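You operate a simulated robot arm through the tools that you are given. There is no shell and no other tool. Be economical: measure what you need, move in short steps, check, and stop when the job is done.

You are at the controls of a simulated robot arm. One attempt, no reset.

TASK
Test the door lamp on the jig and sort it: Good or Reject.
Fine: plug it in and pull it out with the tester off, and leave the tester off; the lamps on the cart stay. Set down upright: door lamp.

The check looks at the end state, three seconds after you hand in, the way a careful person would. Anything else that was tipped, shoved, dropped, spilled or broken makes it a failure.

THE ROBOT
A 7-joint arm with a two-finger parallel gripper, fixed in place. Base frame: the origin is at the foot of the arm, x ahead of it, y to its left, z up; the work surface is at about z = 0. Lengths are in mm, angles in degrees, forces in N, time in s.
With the tool pointing down near the work surface it reaches from about 240 to 620 mm from the base axis. Its first joint turns from -66.0 to 66.0 degrees. Payload 2.6 kg.
The TCP is the grasp point between the finger pads, 30 mm short of the fingertips. In the tool frame z runs along the fingers and y along their closing line. Largest opening 94 mm; finger width 28, thickness 10; the body of the gripper, 50 by 96 mm, starts 55 mm behind the TCP.
Orientation is that of the tool frame in the base frame, as a unit quaternion [w, x, y, z]. With the fingers straight down and closing along the base's y, the tool's x points along the base's -x, its y along +y and its z along -z.

THE INTERFACE
- The arm moves only by the tool send_rows. Its argument "deltas" is a list of rows, each a list of 6 numbers: the shift along the tool's x, y, z in mm, then the turn, a rotation vector about the tool's x, y, z in degrees. In form: [[x, y, z, rx, ry, rz], ...]. A call has 1 to 20 rows; each row shifts and turns the commanded pose from where the row before left it, along the tool's axes as they then stand. "jaw" is the closure, from 0 (fully open) to 1 (shut), set as the call begins (left out, the last holds). A row lasts 0.2 s, in which the tool goes at most 50 mm and 8.6 degrees; a call with a longer step from one row to the next is refused whole, and so is a gripper value outside its range. A pose out of reach is approached as far as the arm can. The call stops where the force on the tool passes 90 N (or 10 N more than at its start, if that is more) or the arm is blocked; 0.2 s more then pass. The fingers move at their own pace (about 72 mm/s each) and stop on an object; they squeeze with about 34 N. The grip force told is the motor's: it shows also when the fingers shut on nothing. Time passes only in rows, and 0.2 s behind the last, so rows that do not move let the fingers close. The reply holds the time, the measured pose of the TCP, the force on the tool along the base axes, the opening and the grip force, in the units named above and with some noise, with the torque about the TCP (base axes, N m) and any sound that the robot's microphone picked up.
- Cameras (640 x 400 px; columns grow to the right, rows downward): "scene" is fixed at [36.5, 424.9, 570]; the picture's right is [-0.84, -0.54, 0.00], its down [-0.29, 0.46, -0.84] and it looks along [0.45, -0.71, -0.54] (base axes); focal length 327 px, centre (320, 200). "wrist" rides on the gripper at [76, 14, -102] in the tool frame; the picture's right is [-0.18, 0.98, 0.00], its down [-0.75, -0.14, -0.64] and it looks along [-0.63, -0.12, 0.77] (tool axes); focal length 243 px, centre (320, 200). There is no depth. A picture from a camera that has moved, and an enlarged one, comes with that camera's place and axes in the base frame and with its lens. The place of the scene camera against the robot may be out by one fixed shift of up to 12 mm in any direction.
- capture(camera): a new picture of that camera. No time passes.
- close_up(camera, box): a new picture of the part [left, top, right, bottom] of that camera's present view, enlarged. No time passes.
- sign_off(): hands the job in; it is judged then, once.

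Work in short steps. Places have to be worked out from the pictures, the camera data and where the tool is seen: move nearer, look again, correct. Check each grasp and each placing, and mend what went wrong. You have 120 turns and 64 pictures in all, those below and enlarged ones among them. Open the gripper and draw the arm clear of the work before you hand the job in, unless the task says otherwise; then end with one line.

The tools are called after "Request:" by a JSON object that holds its "method" and its "body". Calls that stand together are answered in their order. send_rows: Moves the arm, as the interface text tells. Its arguments: {"type":"object","properties":{"deltas":{"type":"array"},"jaw":{"type":"number"}},"required":["deltas"]} The other tools are called the same way: capture (camera) takes a picture; close_up (camera, box) takes an enlarged picture of a part of a camera's view; sign_off () hands the job in.

At the start:

```text
time_s: 0.0
tool_pos: [354.1, -70.9, 381.4]
ee_rot: [0.001, 0.0, 1.0, 0.0]
force: [-0.2, 0.5, -0.2]
wrist_torque: [-0.01, -0.02, 0.03]
finger_gap: 94.1
grasp_force: 0.1
```

scene: 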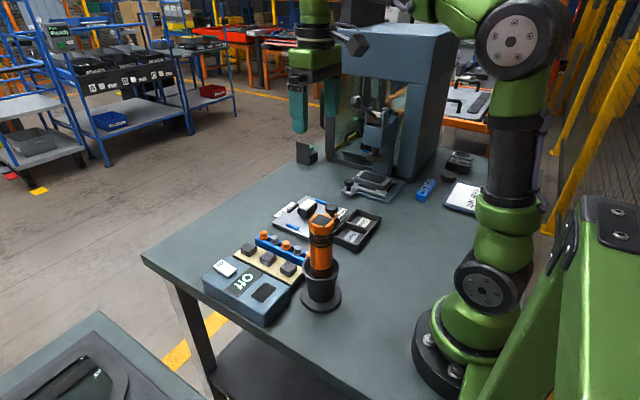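
wrist: 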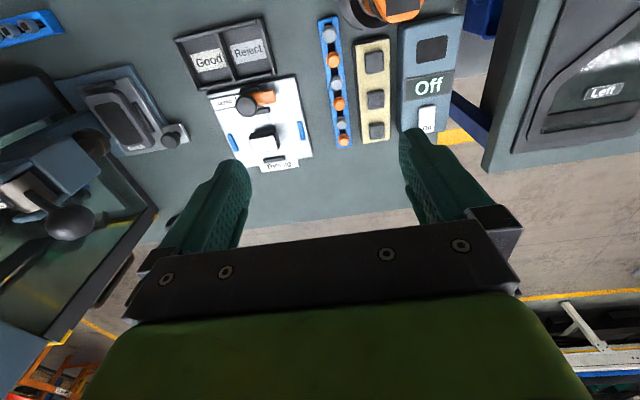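

The scene shows a tester box ("Off"), a socket strip, a blue cart of lamps, a jig board, and a Good/Reject tray. I'll enlarge both views to identify the parts.

Request:
{"method": "close_up", "body": {"camera": "wrist", "box": [160, 0, 480, 200]}}

Request:
{"method": "close_up", "body": {"camera": "scene", "box": [190, 170, 400, 330]}}

```text
2.00 times, centred on (320, 100) of wrist
camera zoom: at [277.1, -58.1, 483.4], right [0.18, 0.98, 0.0], down [0.75, -0.14, 0.64], along [0.63, -0.12, -0.77], focal length 485 px, centre (320, 400)
```

zoom: 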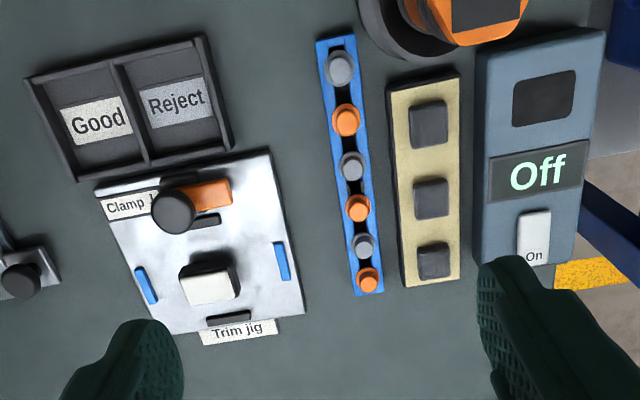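

```text
2.50 times, centred on (295, 250) of scene
camera zoom: at [36.5, 424.9, 570.0], right [-0.84, -0.54, 0.0], down [-0.29, 0.46, -0.84], along [0.45, -0.71, -0.54], focal length 818 px, centre (382, 75)
```

zoom: 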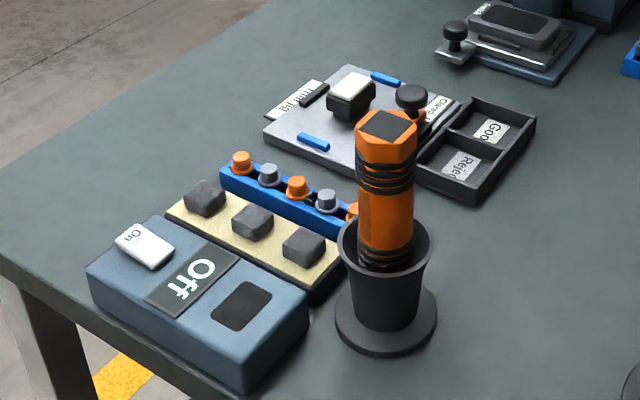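

The door lamp is probably the white-topped block on the trim jig, near (474, -208). I'll move lower over it for a better look.

Request:
{"method": "send_rows", "body": {"deltas": [[9, -19, 30, 0, 0, 0], [9, -19, 30, 0, 0, 0], [9, -19, 30, 0, 0, 0], [9, -19, 30, 0, 0, 0], [9, -19, 30, 0, 0, 0]], "jaw": 0}}

Request:
{"method": "capture", "body": {"camera": "wrist"}}

```text
time_s: 1.2
tool_pos: [310.2, -165.0, 231.9]
ee_rot: [-0.001, -0.001, 1.0, 0.0]
force: [-0.1, 0.3, 0.4]
wrist_torque: [0.0, 0.01, -0.04]
finger_gap: 93.8
grasp_force: 0.0
```

```text
59 pictures are left
camera wrist: at [232.5, -153.4, 332.8], right [0.18, 0.98, 0.0], down [0.75, -0.14, 0.64], along [0.63, -0.12, -0.77], focal length 243 px, centre (320, 200)
```

wrist: 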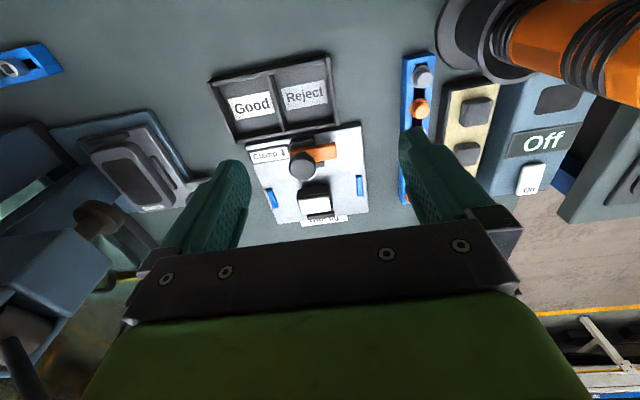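

I'll enlarge the jig, the device on the left, and the blue block at far left.

Request:
{"method": "close_up", "body": {"camera": "wrist", "box": [200, 40, 400, 240]}}

Request:
{"method": "close_up", "body": {"camera": "wrist", "box": [0, 20, 210, 240]}}

Request:
{"method": "close_up", "body": {"camera": "scene", "box": [260, 130, 500, 260]}}

Request:
{"method": "close_up", "body": {"camera": "scene", "box": [0, 20, 250, 200]}}

```text
2.00 times, centred on (300, 140) of wrist
camera zoom: at [232.5, -153.4, 332.8], right [0.18, 0.98, 0.0], down [0.75, -0.14, 0.64], along [0.63, -0.12, -0.77], focal length 485 px, centre (360, 320)
```

zoom: 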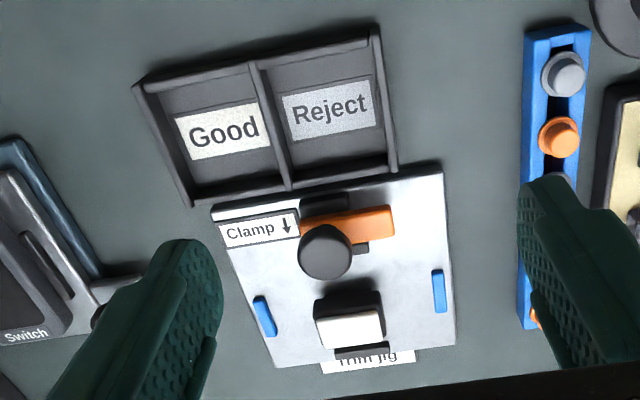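

```text
1.82 times, centred on (105, 130) of wrist
camera zoom: at [232.5, -153.4, 332.8], right [0.18, 0.98, 0.0], down [0.75, -0.14, 0.64], along [0.63, -0.12, -0.77], focal length 441 px, centre (711, 327)
```

zoom: 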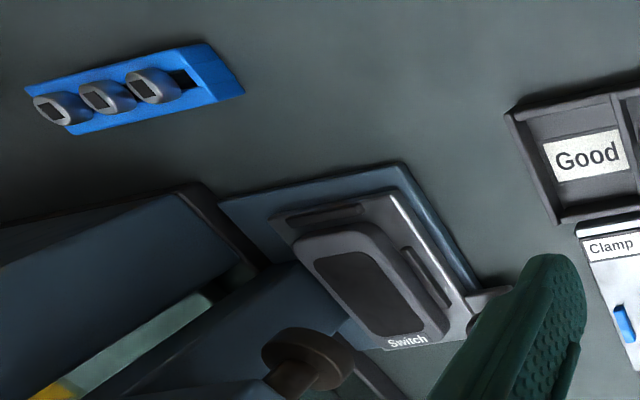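

```text
2.67 times, centred on (380, 195) of scene
camera zoom: at [36.5, 424.9, 570.0], right [-0.84, -0.54, 0.0], down [-0.29, 0.46, -0.84], along [0.45, -0.71, -0.54], focal length 872 px, centre (160, 213)
```

zoom: 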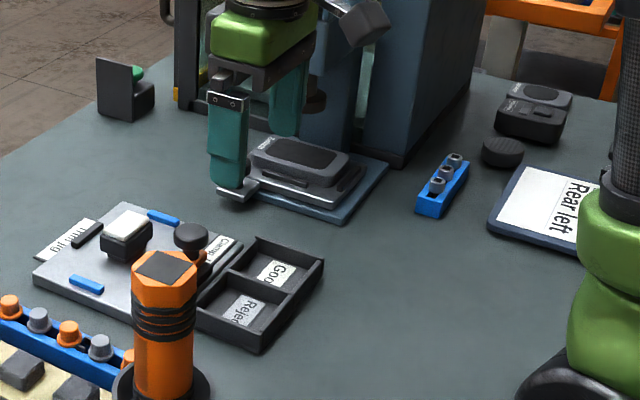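

```text
2.22 times, centred on (125, 110) of scene
camera zoom: at [36.5, 424.9, 570.0], right [-0.84, -0.54, 0.0], down [-0.29, 0.46, -0.84], along [0.45, -0.71, -0.54], focal length 727 px, centre (753, 400)
```

zoom: 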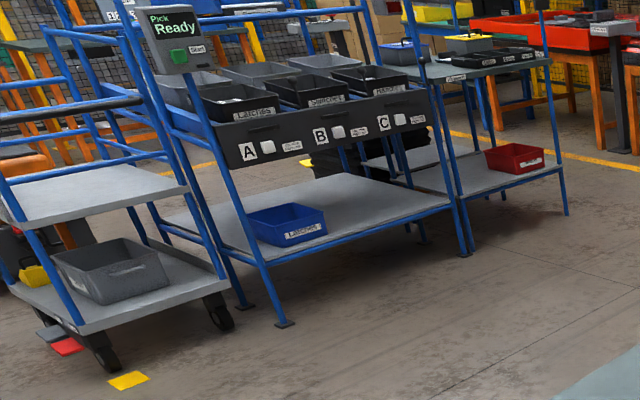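

The lamp looks like a roughly 50×35 mm black body with a white top at about (472, -205, 50). I'll move closer to inspect the clamp.

Request:
{"method": "send_rows", "body": {"deltas": [[-5, -10, 18, 0, 0, 0], [-5, -10, 18, 0, 0, 0], [-5, -10, 18, 0, 0, 0], [0, -8, 14, 0, 0, 0]]}}

Request:
{"method": "close_up", "body": {"camera": "wrist", "box": [200, 60, 440, 240]}}

```text
time_s: 2.2
tool_pos: [325.2, -205.0, 165.1]
ee_rot: [0.001, 0.0, 1.0, 0.0]
force: [-0.9, 0.9, -0.5]
wrist_torque: [-0.01, -0.01, 0.0]
finger_gap: 94.0
grasp_force: 0.0
```

```text
2.22 times, centred on (320, 150) of wrist
camera zoom: at [247.4, -191.0, 265.8], right [0.18, 0.98, 0.0], down [0.75, -0.14, 0.64], along [0.63, -0.12, -0.77], focal length 539 px, centre (320, 311)
```

zoom: 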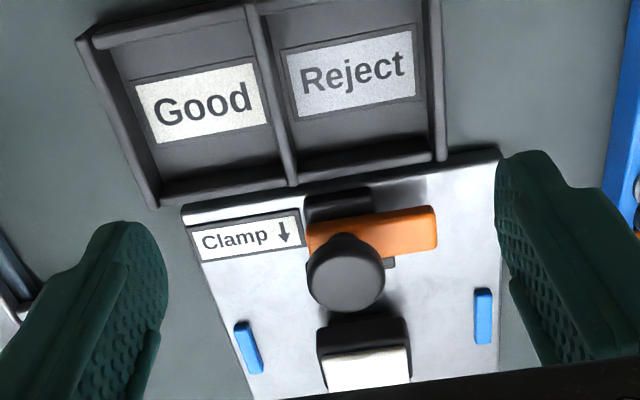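

The clamp's state isn't clear from here, so I'll check it from the scene camera.

Request:
{"method": "close_up", "body": {"camera": "scene", "box": [265, 170, 385, 250]}}

```text
5.00 times, centred on (325, 210) of scene
camera zoom: at [36.5, 424.9, 570.0], right [-0.84, -0.54, 0.0], down [-0.29, 0.46, -0.84], along [0.45, -0.71, -0.54], focal length 1635 px, centre (295, 150)
```

zoom: 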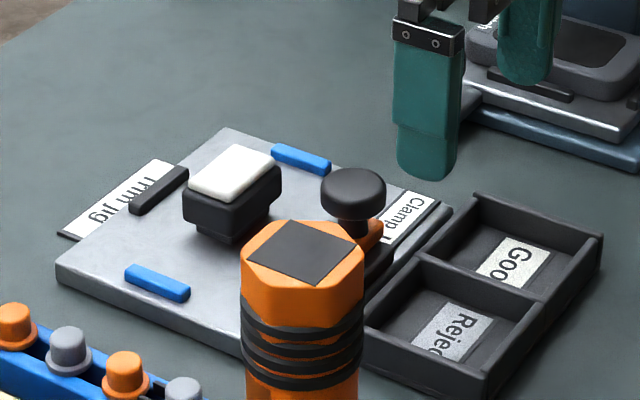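

The knob is a press-down clamp that isn't touching the lamp, so the lamp stands free. Next I'll rise and inspect the tester.

Request:
{"method": "send_rows", "body": {"deltas": [[0, 10, -45, 0, 0, 0], [0, 20, -45, 0, 0, 0], [10, 40, -40, 0, 0, 0], [10, 45, 0, 0, 0, 0], [10, 45, 0, 0, 0, 0], [10, 45, 0, 0, 0, 0], [10, 45, 0, 0, 0, 0], [5, 40, 0, 0, 0, 0]]}}

Request:
{"method": "capture", "body": {"camera": "wrist"}}

```text
refused: row 3 steps farther than a row can; nothing moved
```

```text
52 pictures are left
camera wrist: at [247.4, -191.0, 265.8], right [0.18, 0.98, 0.0], down [0.75, -0.14, 0.64], along [0.63, -0.12, -0.77], focal length 243 px, centre (320, 200)
```

wrist: 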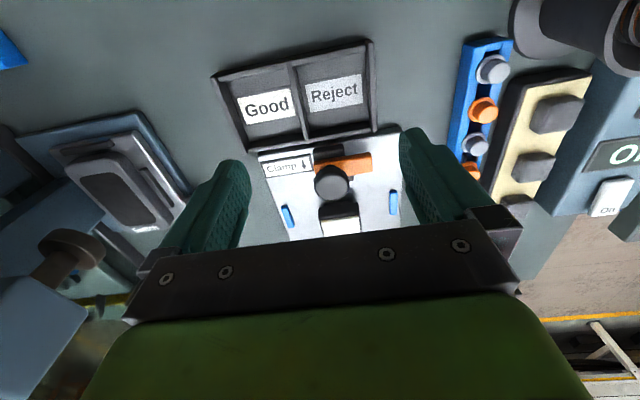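

One row was too long, so the call was refused. I'll resend it with shorter steps.

Request:
{"method": "send_rows", "body": {"deltas": [[0, 10, -42, 0, 0, 0], [0, 20, -42, 0, 0, 0], [10, 25, -40, 0, 0, 0], [10, 45, 0, 0, 0, 0], [10, 45, 0, 0, 0, 0], [10, 45, 0, 0, 0, 0], [10, 45, 0, 0, 0, 0], [5, 45, 0, 0, 0, 0]]}}

Request:
{"method": "capture", "body": {"camera": "wrist"}}

```text
time_s: 4.0
tool_pos: [269.0, 75.1, 288.2]
ee_rot: [0.0, 0.002, 1.0, 0.0]
force: [0.1, 0.3, -0.4]
wrist_torque: [-0.01, 0.02, 0.0]
finger_gap: 94.2
grasp_force: 0.1
```

```text
51 pictures are left
camera wrist: at [191.6, 88.1, 389.4], right [0.19, 0.98, 0.0], down [0.75, -0.14, 0.64], along [0.63, -0.12, -0.77], focal length 243 px, centre (320, 200)
```

wrist: 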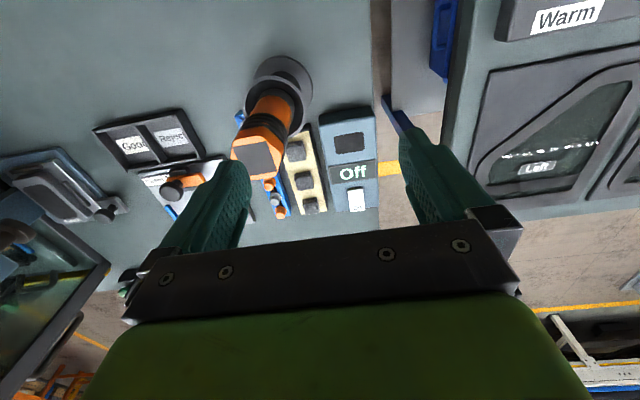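

I'll enlarge the tester and the door-panel cart.

Request:
{"method": "close_up", "body": {"camera": "wrist", "box": [280, 90, 400, 230]}}

Request:
{"method": "close_up", "body": {"camera": "wrist", "box": [420, 0, 640, 220]}}

Request:
{"method": "close_up", "body": {"camera": "scene", "box": [0, 240, 340, 400]}}

```text
2.86 times, centred on (340, 160) of wrist
camera zoom: at [191.6, 88.1, 389.4], right [0.19, 0.98, 0.0], down [0.75, -0.14, 0.64], along [0.63, -0.12, -0.77], focal length 693 px, centre (263, 314)
```

zoom: 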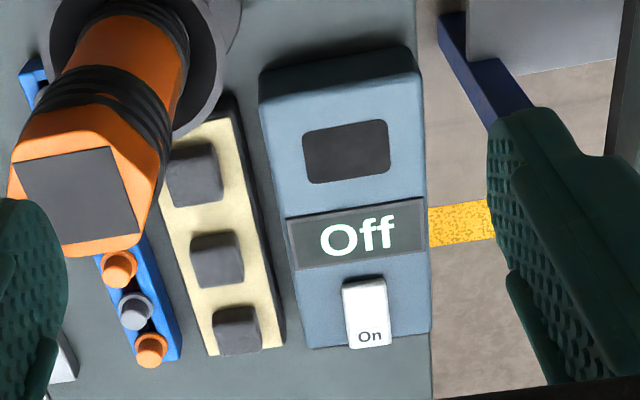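

```text
1.82 times, centred on (530, 110) of wrist
camera zoom: at [191.6, 88.1, 389.4], right [0.19, 0.98, 0.0], down [0.75, -0.14, 0.64], along [0.63, -0.12, -0.77], focal length 441 px, centre (-62, 364)
```

zoom: 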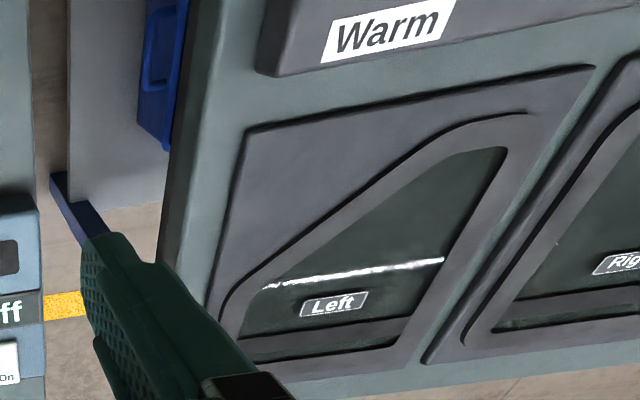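

```text
1.88 times, centred on (170, 320) of scene
camera zoom: at [36.5, 424.9, 570.0], right [-0.84, -0.54, 0.0], down [-0.29, 0.46, -0.84], along [0.45, -0.71, -0.54], focal length 616 px, centre (602, -26)
```

zoom: 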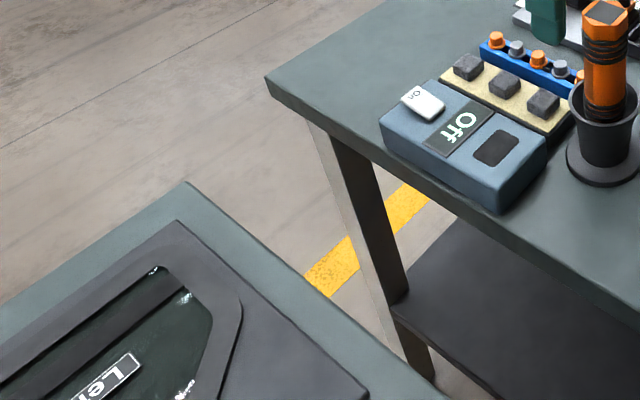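

The cart holds door panels and a "Warm" card, which may be the lamp specification. I'll shift toward it for a better look.

Request:
{"method": "send_rows", "body": {"deltas": [[0, 30, -30, 0, 0, 0], [0, 35, -30, 0, 0, 0], [0, 35, -20, 0, 0, 0], [0, 45, 0, 0, 0, 0]]}}

Request:
{"method": "capture", "body": {"camera": "wrist"}}

```text
time_s: 5.0
tool_pos: [269.0, 221.8, 366.6]
ee_rot: [0.0, 0.0, 1.0, -0.001]
force: [0.1, 0.6, -0.2]
wrist_torque: [-0.01, 0.01, 0.0]
finger_gap: 93.8
grasp_force: 0.0
```

```text
47 pictures are left
camera wrist: at [192.4, 234.5, 468.4], right [0.18, 0.98, 0.0], down [0.75, -0.14, 0.64], along [0.63, -0.12, -0.77], focal length 243 px, centre (320, 200)
```

wrist: 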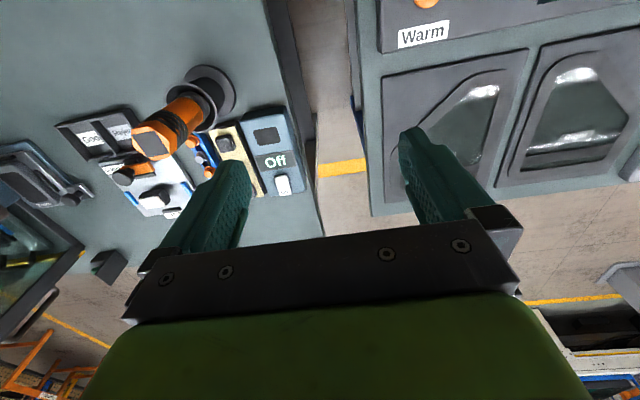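

The Warm tray extends above the picture, so I'll tilt the tool to look further down and back toward it.

Request:
{"method": "send_rows", "body": {"deltas": [[0, 10, 0, 0, 8, 0], [0, 10, 0, 0, 8, 0], [0, 10, 0, 0, 8, 0], [0, 0, 0, 0, 8, 0]]}}

Request:
{"method": "capture", "body": {"camera": "wrist"}}

```text
time_s: 6.0
tool_pos: [269.4, 251.9, 367.4]
ee_rot: [-0.276, -0.001, 0.961, 0.0]
force: [-0.2, -0.1, 0.5]
wrist_torque: [0.0, -0.02, -0.02]
finger_gap: 93.9
grasp_force: 0.0
```

```text
46 pictures are left
camera wrist: at [258.5, 264.3, 494.5], right [0.16, 0.98, -0.1], down [0.98, -0.14, 0.14], along [0.13, -0.12, -0.98], focal length 243 px, centre (320, 200)
```

wrist: 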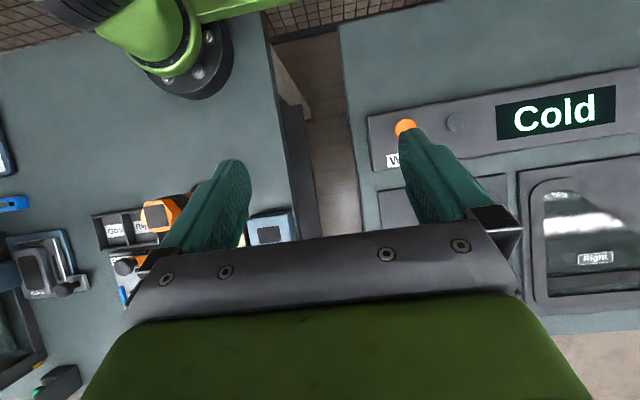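

The cart also carries a control panel reading "Cold", and I'll leave it alone. The socket is the dark recess on the tester at about (369, 100, 45) and the On rocker is near (474, 100). I'll untilt and head to the lamp.

Request:
{"method": "send_rows", "body": {"deltas": [[0, 0, 0, 0, -8, 0], [0, 0, 0, 0, -8, 0], [0, 0, 0, 0, -8, 0], [0, 0, 0, 0, -8, 0], [-18, -42, 0, 0, 0, 0], [-18, -42, 0, 0, 0, 0], [-18, -42, 0, 0, 0, 0], [-18, -42, 0, 0, 0, 0], [-18, -42, 0, 0, 0, 0], [-18, -42, 0, 0, 0, 0], [-18, -42, 0, 0, 0, 0], [-18, -42, 0, 0, 0, 0], [-18, -42, 0, 0, 0, 0], [-18, -42, 0, 0, 0, 0], [-20, -38, 20, 0, 0, 0], [0, 0, 45, 0, 0, 0], [0, 0, 45, 0, 0, 0], [0, 0, 45, 0, 0, 0], [0, 0, 42, 0, 0, 0]], "jaw": 0.2}}

Request:
{"method": "capture", "body": {"camera": "wrist"}}

Request:
{"method": "close_up", "body": {"camera": "scene", "box": [255, 130, 395, 250]}}

```text
time_s: 10.0
tool_pos: [468.0, -205.8, 171.5]
ee_rot: [0.001, 0.0, 1.0, 0.0]
force: [0.3, 0.2, -0.2]
wrist_torque: [0.01, 0.0, 0.01]
finger_gap: 75.2
grasp_force: 0.0
```

```text
45 pictures are left
camera wrist: at [391.8, -192.2, 273.7], right [0.18, 0.98, 0.0], down [0.75, -0.14, 0.64], along [0.63, -0.12, -0.77], focal length 243 px, centre (320, 200)
```

wrist: 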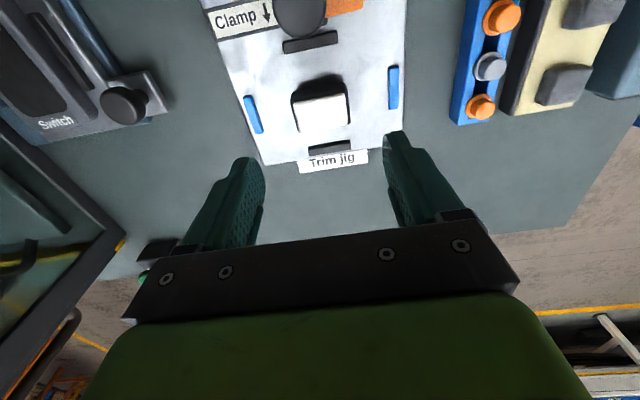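

```text
3.33 times, centred on (325, 190) of scene
camera zoom: at [36.5, 424.9, 570.0], right [-0.84, -0.54, 0.0], down [-0.29, 0.46, -0.84], along [0.45, -0.71, -0.54], focal length 1090 px, centre (303, 233)
```

zoom: 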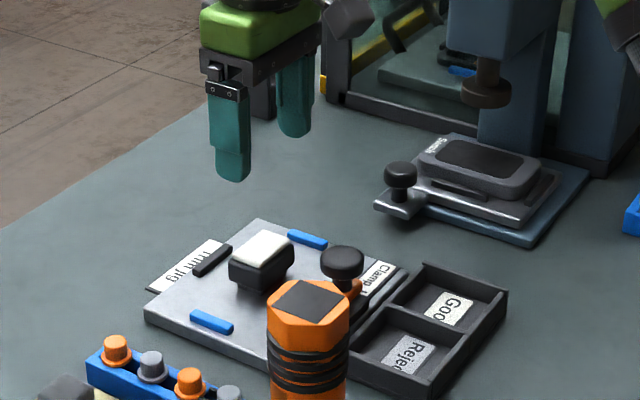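

The lamp top is at about (474, -206, 47) and aligned with the gripper. I need the height of its flange so the fingertips will clear the tester top, so I'll enlarge it.

Request:
{"method": "close_up", "body": {"camera": "scene", "box": [290, 192, 340, 224]}}

Request:
{"method": "close_up", "body": {"camera": "wrist", "box": [270, 60, 370, 160]}}

```text
12.50 times, centred on (315, 208) of scene
camera zoom: at [36.5, 424.9, 570.0], right [-0.84, -0.54, 0.0], down [-0.29, 0.46, -0.84], along [0.45, -0.71, -0.54], focal length 4088 px, centre (382, 100)
```

zoom: 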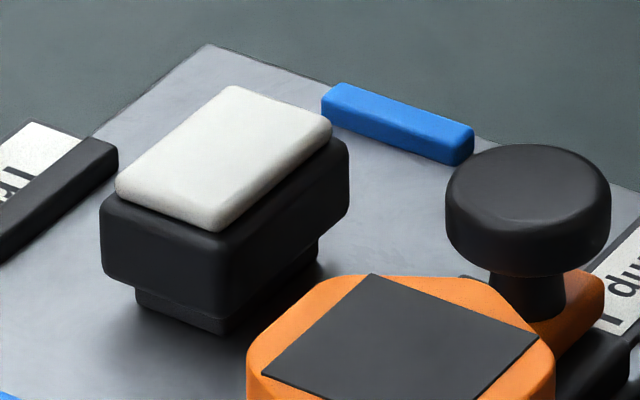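

```text
4.00 times, centred on (320, 110) of wrist
camera zoom: at [391.8, -192.2, 273.7], right [0.18, 0.98, 0.0], down [0.75, -0.14, 0.64], along [0.63, -0.12, -0.77], focal length 970 px, centre (320, 560)
```

zoom: 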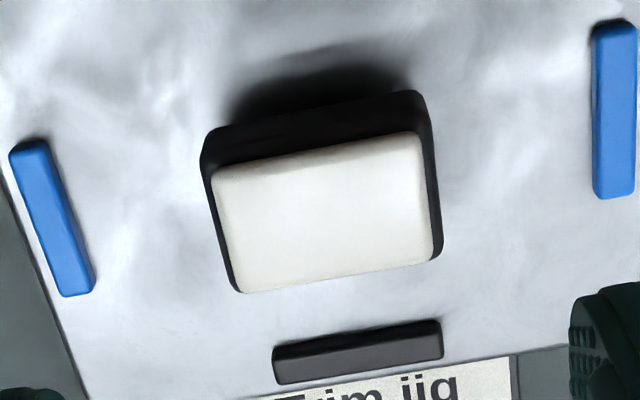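

The flange is about 20 mm tall (z 22–42) over an 8 mm plug base. I'll descend to TCP z≈57, keeping the tips above the flange's underside, and look before closing.

Request:
{"method": "send_rows", "body": {"deltas": [[-6, -1, 30, 0, 0, 0], [0, 0, 30, 0, 0, 0], [0, 0, 30, 0, 0, 0], [0, 0, 24, 0, 0, 0], [0, 0, 0, 0, 0, 0]]}}

Request:
{"method": "capture", "body": {"camera": "wrist"}}

Request:
{"method": "close_up", "body": {"camera": "scene", "box": [260, 160, 360, 230]}}

```text
time_s: 11.2
tool_pos: [475.0, -206.7, 57.1]
ee_rot: [0.0, -0.001, 1.0, 0.0]
force: [0.6, -0.6, 0.0]
wrist_torque: [-0.01, 0.0, 0.01]
finger_gap: 75.5
grasp_force: 0.1
```

```text
41 pictures are left
camera wrist: at [396.9, -194.8, 157.8], right [0.18, 0.98, 0.0], down [0.75, -0.14, 0.64], along [0.63, -0.12, -0.77], focal length 243 px, centre (320, 200)
```

wrist: 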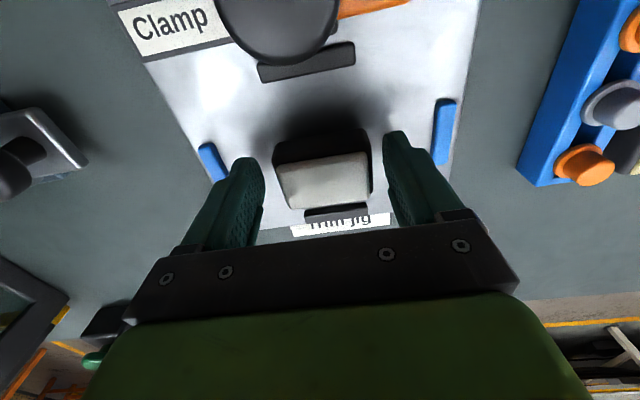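

```text
5.71 times, centred on (310, 195) of scene
camera zoom: at [36.5, 424.9, 570.0], right [-0.84, -0.54, 0.0], down [-0.29, 0.46, -0.84], along [0.45, -0.71, -0.54], focal length 1869 px, centre (377, 229)
```

zoom: 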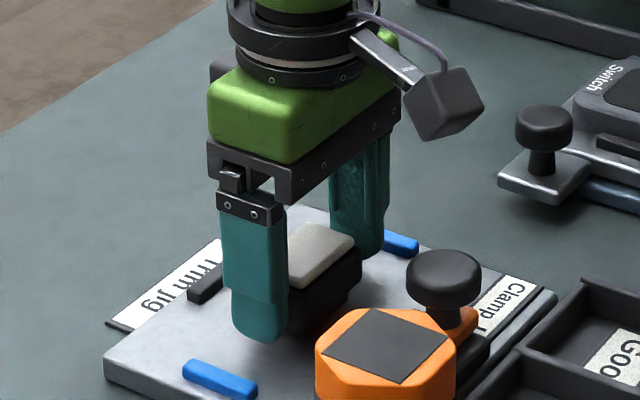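

The fingers straddle the lamp evenly with the tips around z 27. I'll close the jaw.

Request:
{"method": "send_rows", "body": {"deltas": [[0, 0, 0, 0, 0, 0], [0, 0, 0, 0, 0, 0], [0, 0, 0, 0, 0, 0], [0, 0, 0, 0, 0, 0]], "jaw": 1}}

```text
time_s: 12.2
tool_pos: [474.0, -207.2, 55.9]
ee_rot: [0.0, 0.0, 1.0, 0.0]
force: [0.9, -0.3, 0.4]
wrist_torque: [0.0, 0.01, 0.05]
finger_gap: 52.6
grasp_force: 33.9
```

Gripped, with a 52.6 mm gap. I'll lift it and check.

Request:
{"method": "send_rows", "body": {"deltas": [[0, 0, -10, 0, 0, 0], [0, 0, -25, 0, 0, 0], [0, 0, -45, 0, 0, 0], [0, 0, -45, 0, 0, 0]]}}

Request:
{"method": "close_up", "body": {"camera": "scene", "box": [250, 110, 370, 230]}}

Request:
{"method": "close_up", "body": {"camera": "wrist", "box": [220, 80, 420, 260]}}

```text
time_s: 13.2
tool_pos: [475.5, -206.1, 182.5]
ee_rot: [0.001, 0.0, 1.0, 0.001]
force: [0.5, 0.6, 0.3]
wrist_torque: [0.0, -0.01, 0.02]
finger_gap: 52.7
grasp_force: 34.5
```

```text
3.33 times, centred on (310, 170) of scene
camera zoom: at [36.5, 424.9, 570.0], right [-0.84, -0.54, 0.0], down [-0.29, 0.46, -0.84], along [0.45, -0.71, -0.54], focal length 1090 px, centre (353, 300)
```

zoom: 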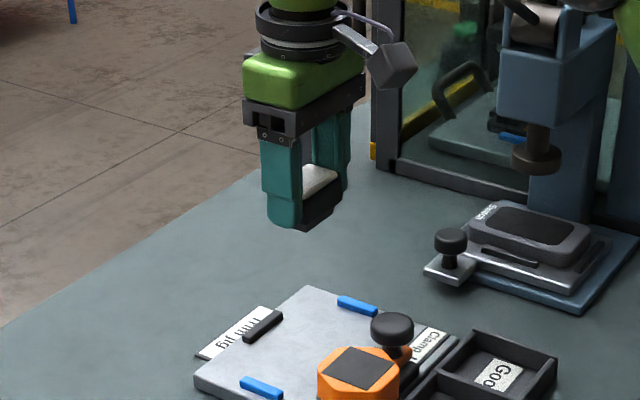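

```text
2.22 times, centred on (320, 170) of wrist
camera zoom: at [398.8, -193.4, 284.0], right [0.18, 0.98, 0.0], down [0.75, -0.14, 0.64], along [0.63, -0.12, -0.77], focal length 539 px, centre (320, 267)
```

zoom: 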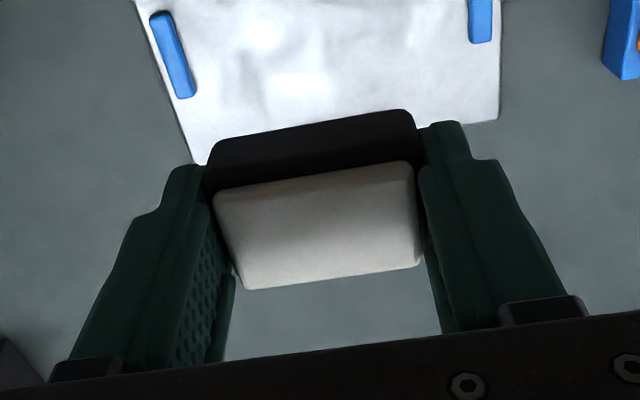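

The lamp is held square and centred. I'll carry it around the tall orange cylinder to above the tester.

Request:
{"method": "send_rows", "body": {"deltas": [[5, 38, -5, 0, 0, 0], [5, 38, -5, 0, 0, 0], [5, 38, 0, 0, 0, 0], [5, 38, 0, 0, 0, 0], [5, 38, 0, 0, 0, 0], [5, 38, 0, 0, 0, 0], [5, 38, 0, 0, 0, 0], [10, 40, 0, 0, 0, 0], [30, 0, 0, 0, 0, 0], [31, 0, 0, 0, 0, 0], [0, 0, 30, 0, 0, 0]]}}

Request:
{"method": "capture", "body": {"camera": "wrist"}}

Request:
{"method": "close_up", "body": {"camera": "scene", "box": [170, 150, 370, 340]}}

```text
time_s: 15.6
tool_pos: [370.3, 98.4, 158.8]
ee_rot: [0.001, 0.0, 1.0, 0.0]
force: [-0.1, 0.2, -0.2]
wrist_torque: [0.0, -0.01, 0.0]
finger_gap: 52.9
grasp_force: 33.5
```

```text
37 pictures are left
camera wrist: at [293.2, 111.5, 262.5], right [0.18, 0.98, 0.0], down [0.75, -0.14, 0.64], along [0.63, -0.12, -0.77], focal length 243 px, centre (320, 200)
```

wrist: 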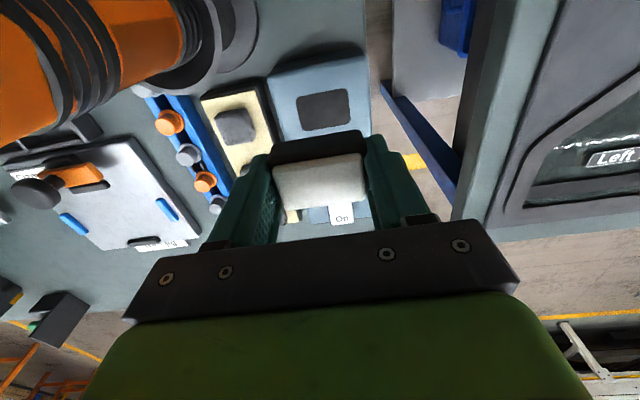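

```text
2.11 times, centred on (270, 245) of scene
camera zoom: at [36.5, 424.9, 570.0], right [-0.84, -0.54, 0.0], down [-0.29, 0.46, -0.84], along [0.45, -0.71, -0.54], focal length 688 px, centre (425, 105)
```

zoom: 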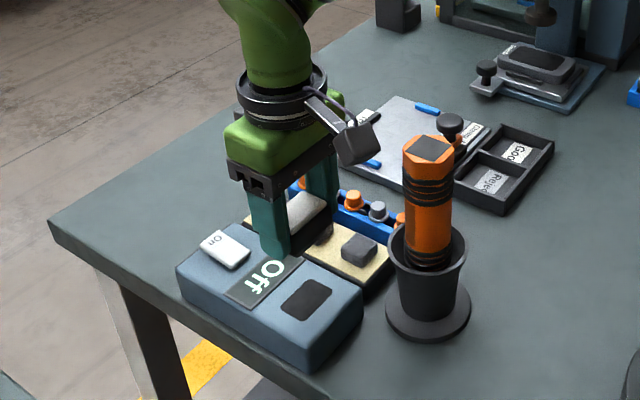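

I'll enlarge the socket to refine its centre.

Request:
{"method": "close_up", "body": {"camera": "wrist", "box": [260, 50, 380, 140]}}

```text
4.44 times, centred on (320, 95) of wrist
camera zoom: at [293.2, 111.5, 262.5], right [0.18, 0.98, 0.0], down [0.75, -0.14, 0.64], along [0.63, -0.12, -0.77], focal length 1078 px, centre (320, 667)
```

zoom: 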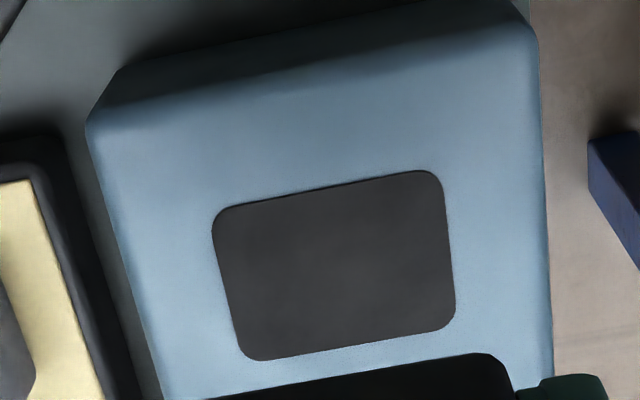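

The socket centre is offset about (-1.5, +2.8) from the lamp, with no yaw error. I'll correct that, descend to about 10 mm above, and check.

Request:
{"method": "send_rows", "body": {"deltas": [[1.5, 2.8, 0, 0, 0, 0], [0, 0, 30, 0, 0, 0], [0, 0, 30, 0, 0, 0], [0, 0, 0, 0, 0, 0]]}}

Request:
{"method": "close_up", "body": {"camera": "wrist", "box": [240, 80, 400, 240]}}

Request:
{"method": "close_up", "body": {"camera": "scene", "box": [215, 230, 315, 310]}}

```text
time_s: 16.6
tool_pos: [368.5, 100.8, 100.9]
ee_rot: [0.0, 0.001, 1.0, 0.0]
force: [0.0, 0.4, -0.7]
wrist_torque: [0.0, 0.0, -0.02]
finger_gap: 53.0
grasp_force: 34.5
```

```text
2.50 times, centred on (320, 160) of wrist
camera zoom: at [292.5, 113.4, 202.6], right [0.18, 0.98, 0.0], down [0.75, -0.14, 0.64], along [0.63, -0.12, -0.77], focal length 606 px, centre (320, 300)
```

zoom: 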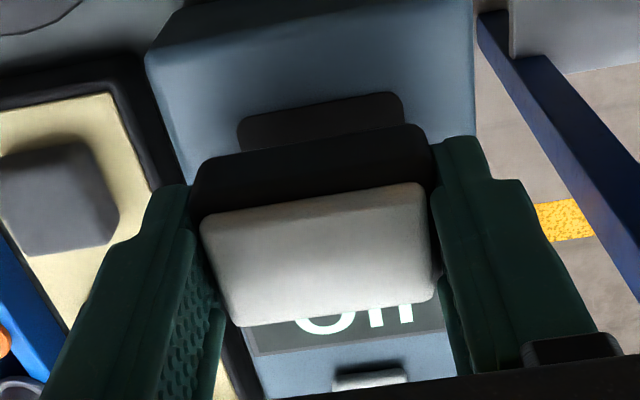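

```text
5.00 times, centred on (265, 270) of scene
camera zoom: at [36.5, 424.9, 570.0], right [-0.84, -0.54, 0.0], down [-0.29, 0.46, -0.84], along [0.45, -0.71, -0.54], focal length 1635 px, centre (595, -150)
```

zoom: 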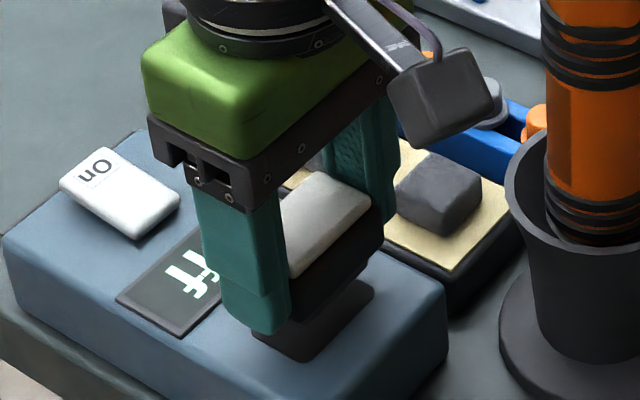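

Relative to the lamp, the socket still sits about +1.8 mm in y and -0.8 mm in x. I'll correct, lower to about 3 mm above, and recheck.

Request:
{"method": "send_rows", "body": {"deltas": [[0.8, 1.8, 0, 0, 0, 0], [0, 0, 10, 0, 0, 0], [0, 0, 0, 0, 0, 0]]}}

Request:
{"method": "close_up", "body": {"camera": "wrist", "box": [270, 90, 370, 170]}}

Request:
{"method": "close_up", "body": {"camera": "scene", "box": [240, 255, 300, 305]}}

```text
time_s: 17.4
tool_pos: [367.9, 102.4, 91.7]
ee_rot: [0.0, 0.0, 1.0, 0.0]
force: [-0.3, 0.6, 0.2]
wrist_torque: [0.0, 0.03, -0.02]
finger_gap: 52.9
grasp_force: 33.9
```

```text
5.00 times, centred on (320, 130) of wrist
camera zoom: at [290.6, 114.7, 193.4], right [0.18, 0.98, 0.0], down [0.75, -0.14, 0.64], along [0.63, -0.12, -0.77], focal length 1213 px, centre (320, 550)
```

zoom: 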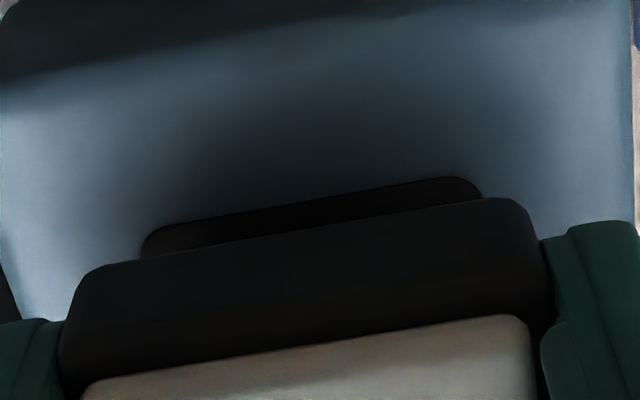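

```text
8.00 times, centred on (270, 280) of scene
camera zoom: at [36.5, 424.9, 570.0], right [-0.84, -0.54, 0.0], down [-0.29, 0.46, -0.84], along [0.45, -0.71, -0.54], focal length 2616 px, centre (720, -440)
```

zoom: 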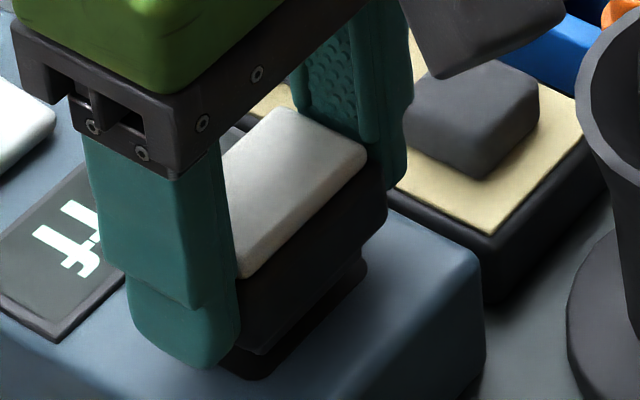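

The lamp and socket now agree within about 1 mm. I'll lower slowly and watch the force.

Request:
{"method": "send_rows", "body": {"deltas": [[0, 0, 2, 0, 0, 0], [0, 0, 2, 0, 0, 0], [0, 0, 2, 0, 0, 0], [0, 0, 0, 0, 0, 0]]}}

```text
time_s: 18.4
tool_pos: [366.8, 102.9, 85.2]
ee_rot: [0.0, 0.0, 1.0, -0.001]
force: [0.8, 0.7, 0.1]
wrist_torque: [-0.03, -0.02, 0.01]
finger_gap: 52.5
grasp_force: 33.9
```

Request:
{"method": "send_rows", "body": {"deltas": [[0, 0, 2, 0, 0, 0], [0, 0, 2, 0, 0, 0], [0, 0, 0, 0, 0, 0]]}}

Request:
{"method": "close_up", "body": {"camera": "scene", "box": [240, 255, 300, 305]}}

```text
time_s: 19.2
tool_pos: [367.8, 103.4, 81.9]
ee_rot: [0.003, 0.0, 1.0, 0.0]
force: [-1.7, -1.5, 29.0]
wrist_torque: [-0.13, 0.01, -0.03]
finger_gap: 52.9
grasp_force: 34.0
```

```text
8.00 times, centred on (270, 280) of scene
camera zoom: at [36.4, 424.9, 570.0], right [-0.84, -0.54, 0.0], down [-0.29, 0.46, -0.84], along [0.45, -0.71, -0.54], focal length 2616 px, centre (720, -440)
```

zoom: 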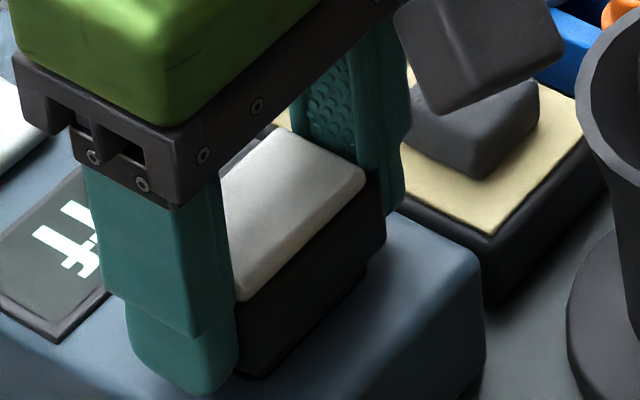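

The force has risen to 29 N at TCP z≈82, so I'm in contact. I'll check whether the lamp is seated or caught on the rim.

Request:
{"method": "close_up", "body": {"camera": "wrist", "box": [270, 90, 370, 170]}}

Request:
{"method": "close_up", "body": {"camera": "scene", "box": [262, 278, 292, 304]}}

```text
5.00 times, centred on (320, 130) of wrist
camera zoom: at [290.5, 115.8, 184.4], right [0.18, 0.98, 0.0], down [0.75, -0.14, 0.65], along [0.64, -0.12, -0.76], focal length 1213 px, centre (320, 550)
```

zoom: 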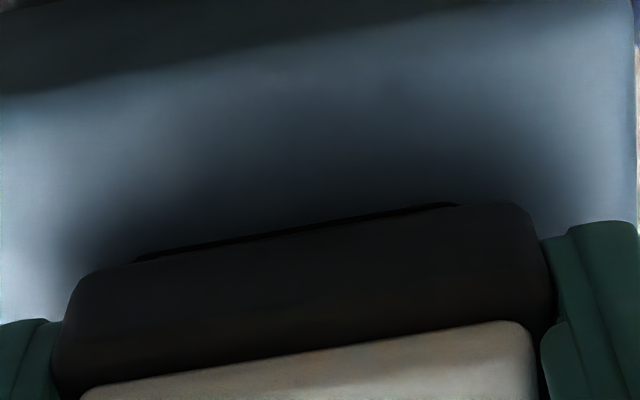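

```text
15.38 times, centred on (277, 291) of scene
camera zoom: at [36.4, 424.9, 570.0], right [-0.84, -0.54, 0.0], down [-0.29, 0.46, -0.84], along [0.45, -0.71, -0.54], focal length 5031 px, centre (982, -1200)
```

zoom: 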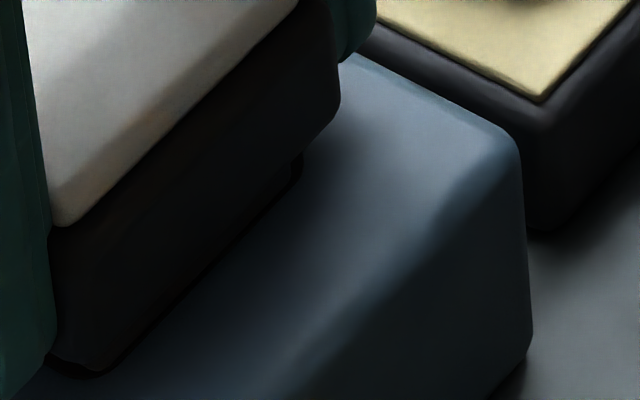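

The lamp seems to be resting on the rim, about 1 mm too far in +y. I'll ease off, shift -1 mm in y, and press again.

Request:
{"method": "send_rows", "body": {"deltas": [[0, 0, -3, 0, 0, 0], [0, -1.1, 0, 0, 0, 0], [0, 0, 1.5, 0, 0, 0], [0, 0, 1.5, 0, 0, 0], [0, 0, 0, 0, 0, 0]]}}

```text
time_s: 20.4
tool_pos: [366.1, 101.5, 83.1]
ee_rot: [0.001, 0.0, 1.0, 0.001]
force: [-9.3, 2.7, 26.8]
wrist_torque: [0.06, 0.19, 0.03]
finger_gap: 52.7
grasp_force: 33.9
```

The reaction is biased toward the +x side, so I'll try shifting -1 mm in x.

Request:
{"method": "send_rows", "body": {"deltas": [[0, 0, -3, 0, 0, 0], [1.2, 0, 0, 0, 0, 0], [0, 0, 1.5, 0, 0, 0], [0, 0, 1.5, 0, 0, 0], [0, 0, 0, 0, 0, 0]]}}

```text
time_s: 21.6
tool_pos: [366.7, 101.6, 82.7]
ee_rot: [0.001, 0.001, 1.0, 0.001]
force: [-5.9, -5.5, 25.5]
wrist_torque: [-0.22, 0.1, -0.03]
finger_gap: 53.0
grasp_force: 34.1
```

Request:
{"method": "close_up", "body": {"camera": "wrist", "box": [280, 110, 360, 160]}}

Request:
{"method": "close_up", "body": {"camera": "scene", "box": [262, 278, 292, 304]}}

```text
8.00 times, centred on (320, 135) of wrist
camera zoom: at [289.0, 114.7, 184.2], right [0.19, 0.98, 0.0], down [0.75, -0.14, 0.64], along [0.63, -0.12, -0.77], focal length 1941 px, centre (320, 720)
```

zoom: 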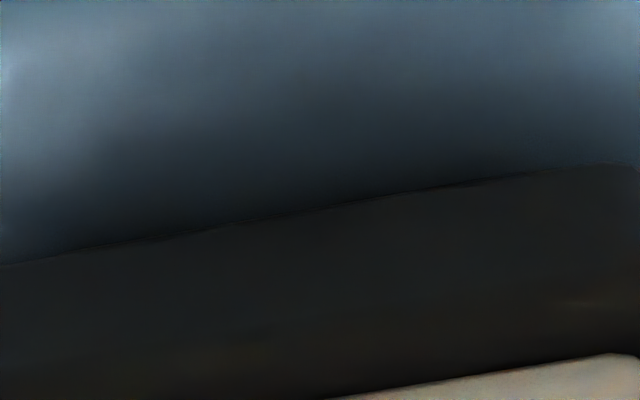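

```text
15.38 times, centred on (277, 291) of scene
camera zoom: at [36.4, 424.9, 570.0], right [-0.84, -0.54, 0.0], down [-0.29, 0.46, -0.84], along [0.45, -0.71, -0.54], focal length 5031 px, centre (982, -1200)
```

zoom: 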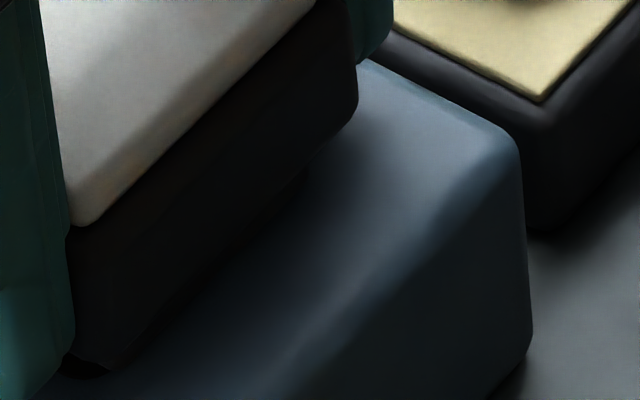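

My combined measurements say y is now right but x went about 1 mm too far. I'll lift slightly, shift +0.9 mm in x, and press again.

Request:
{"method": "send_rows", "body": {"deltas": [[0, 0, -3, 0, 0, 0], [-0.9, 0, 0, 0, 0, 0], [0, 0, 1.5, 0, 0, 0], [0, 0, 1.5, 0, 0, 0], [0, 0, 0, 0, 0, 0]]}}

```text
time_s: 22.8
tool_pos: [366.8, 101.4, 81.4]
ee_rot: [0.0, 0.0, 1.0, 0.0]
force: [-4.5, -1.0, 15.3]
wrist_torque: [-0.04, 0.06, -0.03]
finger_gap: 52.8
grasp_force: 34.1
```

The force dropped to 15 N at a lower z, which is encouraging. I'll press 2 mm more.

Request:
{"method": "send_rows", "body": {"deltas": [[0, 0, 1, 0, 0, 0], [0, 0, 1, 0, 0, 0], [0, 0, 0, 0, 0, 0]]}}

```text
time_s: 23.6
tool_pos: [367.3, 101.3, 80.5]
ee_rot: [0.003, 0.0, 1.0, 0.001]
force: [-7.1, -2.9, 40.2]
wrist_torque: [-0.13, 0.13, -0.02]
finger_gap: 52.9
grasp_force: 34.0
```

Request:
{"method": "close_up", "body": {"camera": "wrist", "box": [270, 100, 370, 170]}}

Request:
{"method": "close_up", "body": {"camera": "scene", "box": [262, 278, 292, 304]}}

```text
5.71 times, centred on (320, 135) of wrist
camera zoom: at [290.1, 114.6, 182.8], right [0.18, 0.98, 0.0], down [0.75, -0.14, 0.65], along [0.63, -0.12, -0.76], focal length 1386 px, centre (320, 571)
```

zoom: 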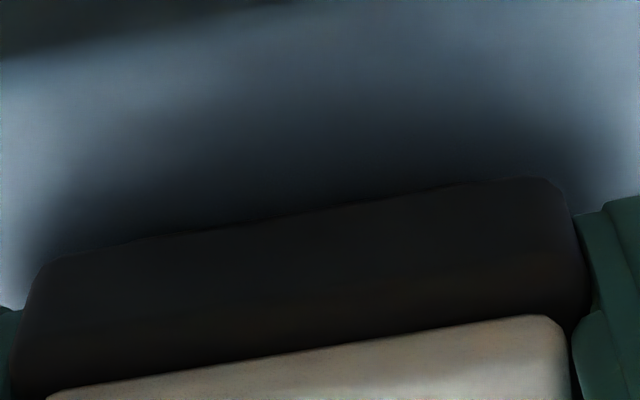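

```text
15.38 times, centred on (277, 291) of scene
camera zoom: at [36.3, 424.9, 570.0], right [-0.84, -0.54, 0.0], down [-0.29, 0.46, -0.84], along [0.45, -0.71, -0.54], focal length 5031 px, centre (982, -1200)
```

zoom: 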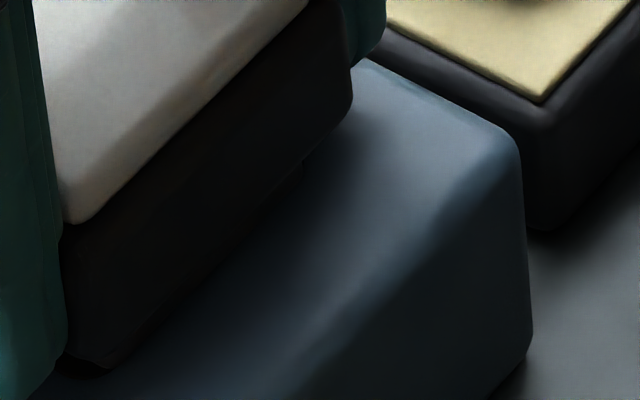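

It's unclear whether the lamp is seated. I'll do a gentle probe: ease the down-force, shift sideways by 1.5 mm, and see whether the socket walls resist.

Request:
{"method": "send_rows", "body": {"deltas": [[0, 0, -2.5, 0, 0, 0], [0, 0, 0, 0, 0, 0]]}}

Request:
{"method": "send_rows", "body": {"deltas": [[-1.5, 0, 0, 0, 0, 0], [0, 0, 0, 0, 0, 0]]}}

```text
time_s: 24.2
tool_pos: [366.9, 101.7, 80.3]
ee_rot: [-0.001, -0.001, 1.0, 0.0]
force: [2.9, 1.0, 7.2]
wrist_torque: [0.05, -0.23, -0.01]
finger_gap: 52.5
grasp_force: 33.9
```

```text
time_s: 24.8
tool_pos: [367.6, 101.0, 81.9]
ee_rot: [-0.001, 0.0, 1.0, 0.0]
force: [-0.9, -0.2, 0.1]
wrist_torque: [0.04, 0.02, -0.02]
finger_gap: 53.0
grasp_force: 33.7
```

The vertical force fell to 0 after the +x shift. I'll press down again from here.

Request:
{"method": "send_rows", "body": {"deltas": [[0, 0, 1, 0, 0, 0], [0, 0, 1, 0, 0, 0], [0, 0, 0, 0, 0, 0]]}}

```text
time_s: 25.6
tool_pos: [370.1, 101.0, 79.7]
ee_rot: [0.001, 0.001, 1.0, -0.001]
force: [0.1, 1.0, 6.8]
wrist_torque: [-0.01, 0.0, -0.02]
finger_gap: 52.9
grasp_force: 33.7
```

It has gone lower with little force. I'll continue down.

Request:
{"method": "send_rows", "body": {"deltas": [[0, 0, 1.5, 0, 0, 0], [0, 0, 1.5, 0, 0, 0], [0, 0, 0, 0, 0, 0]]}}

Request:
{"method": "close_up", "body": {"camera": "scene", "box": [240, 255, 300, 305]}}

```text
time_s: 26.4
tool_pos: [369.7, 101.8, 76.6]
ee_rot: [0.003, 0.0, 1.0, 0.0]
force: [14.9, -0.2, 4.8]
wrist_torque: [0.01, -0.41, -0.01]
finger_gap: 52.7
grasp_force: 33.9
```

```text
8.00 times, centred on (270, 280) of scene
camera zoom: at [36.5, 424.9, 570.0], right [-0.84, -0.54, 0.0], down [-0.29, 0.46, -0.84], along [0.45, -0.71, -0.54], focal length 2616 px, centre (720, -440)
```

zoom: 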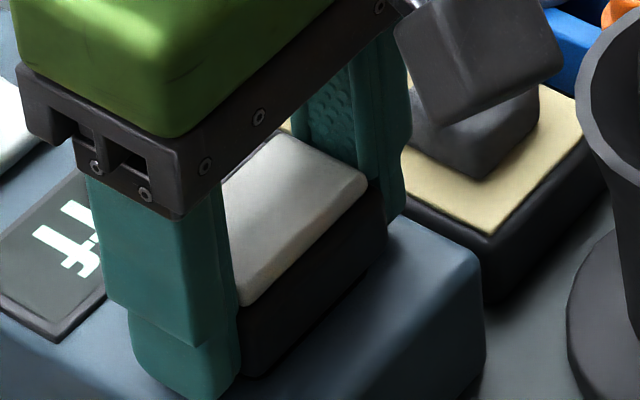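

The lamp is entering the socket, with the wall pushing +x at 15 N. I'll shift +0.8 mm in x to relieve it and keep going down gently.

Request:
{"method": "send_rows", "body": {"deltas": [[-0.8, 0, 0, 0, 0, 0], [0, 0, 1.5, 0, 0, 0], [0, 0, 1.5, 0, 0, 0], [0, 0, 0, 0, 0, 0]]}}

```text
time_s: 27.4
tool_pos: [370.2, 103.0, 75.4]
ee_rot: [0.001, 0.0, 1.0, 0.0]
force: [16.8, -4.2, 7.4]
wrist_torque: [-0.15, -0.2, 0.09]
finger_gap: 53.1
grasp_force: 33.9
```

Request:
{"method": "send_rows", "body": {"deltas": [[-1.0, 0, 0, 0, 0, 0], [0, 0, 0, 0, 0, 0]]}}

Request:
{"method": "send_rows", "body": {"deltas": [[0, 0, 1.5, 0, 0, 0], [0, 0, 0, 0, 0, 0]]}}

Request:
{"method": "close_up", "body": {"camera": "scene", "box": [240, 255, 300, 305]}}

Request:
{"method": "close_up", "body": {"camera": "wrist", "box": [240, 80, 400, 220]}}

```text
time_s: 28.0
tool_pos: [370.1, 102.5, 74.3]
ee_rot: [0.002, 0.0, 1.0, 0.0]
force: [10.9, -7.9, 16.1]
wrist_torque: [0.03, 0.0, 0.38]
finger_gap: 52.8
grasp_force: 33.8
```

```text
time_s: 28.6
tool_pos: [370.4, 101.8, 74.3]
ee_rot: [0.001, 0.001, 1.0, 0.001]
force: [-6.8, -11.8, 51.7]
wrist_torque: [-1.05, 0.94, 0.52]
finger_gap: 52.7
grasp_force: 33.8
```

```text
8.00 times, centred on (270, 280) of scene
camera zoom: at [36.3, 424.9, 570.0], right [-0.84, -0.54, 0.0], down [-0.29, 0.46, -0.84], along [0.45, -0.71, -0.54], focal length 2616 px, centre (720, -440)
```

zoom: 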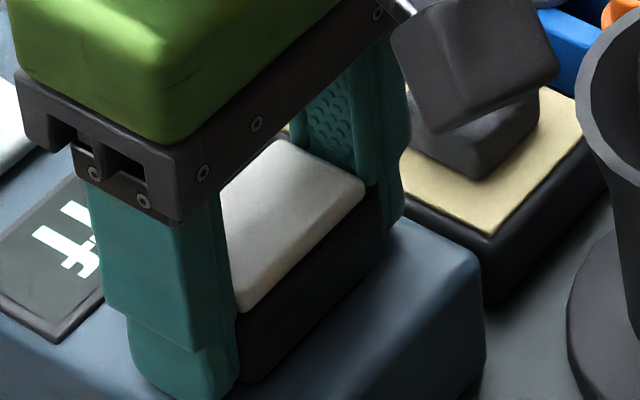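

```text
2.86 times, centred on (320, 150) of wrist
camera zoom: at [292.9, 114.5, 176.8], right [0.19, 0.98, 0.0], down [0.75, -0.14, 0.64], along [0.63, -0.12, -0.76], focal length 693 px, centre (320, 343)
```

zoom: 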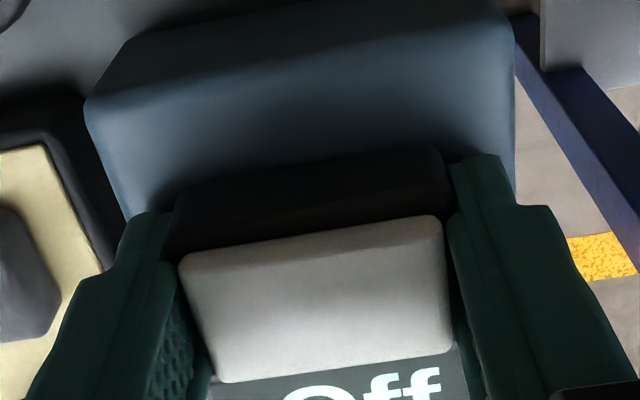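

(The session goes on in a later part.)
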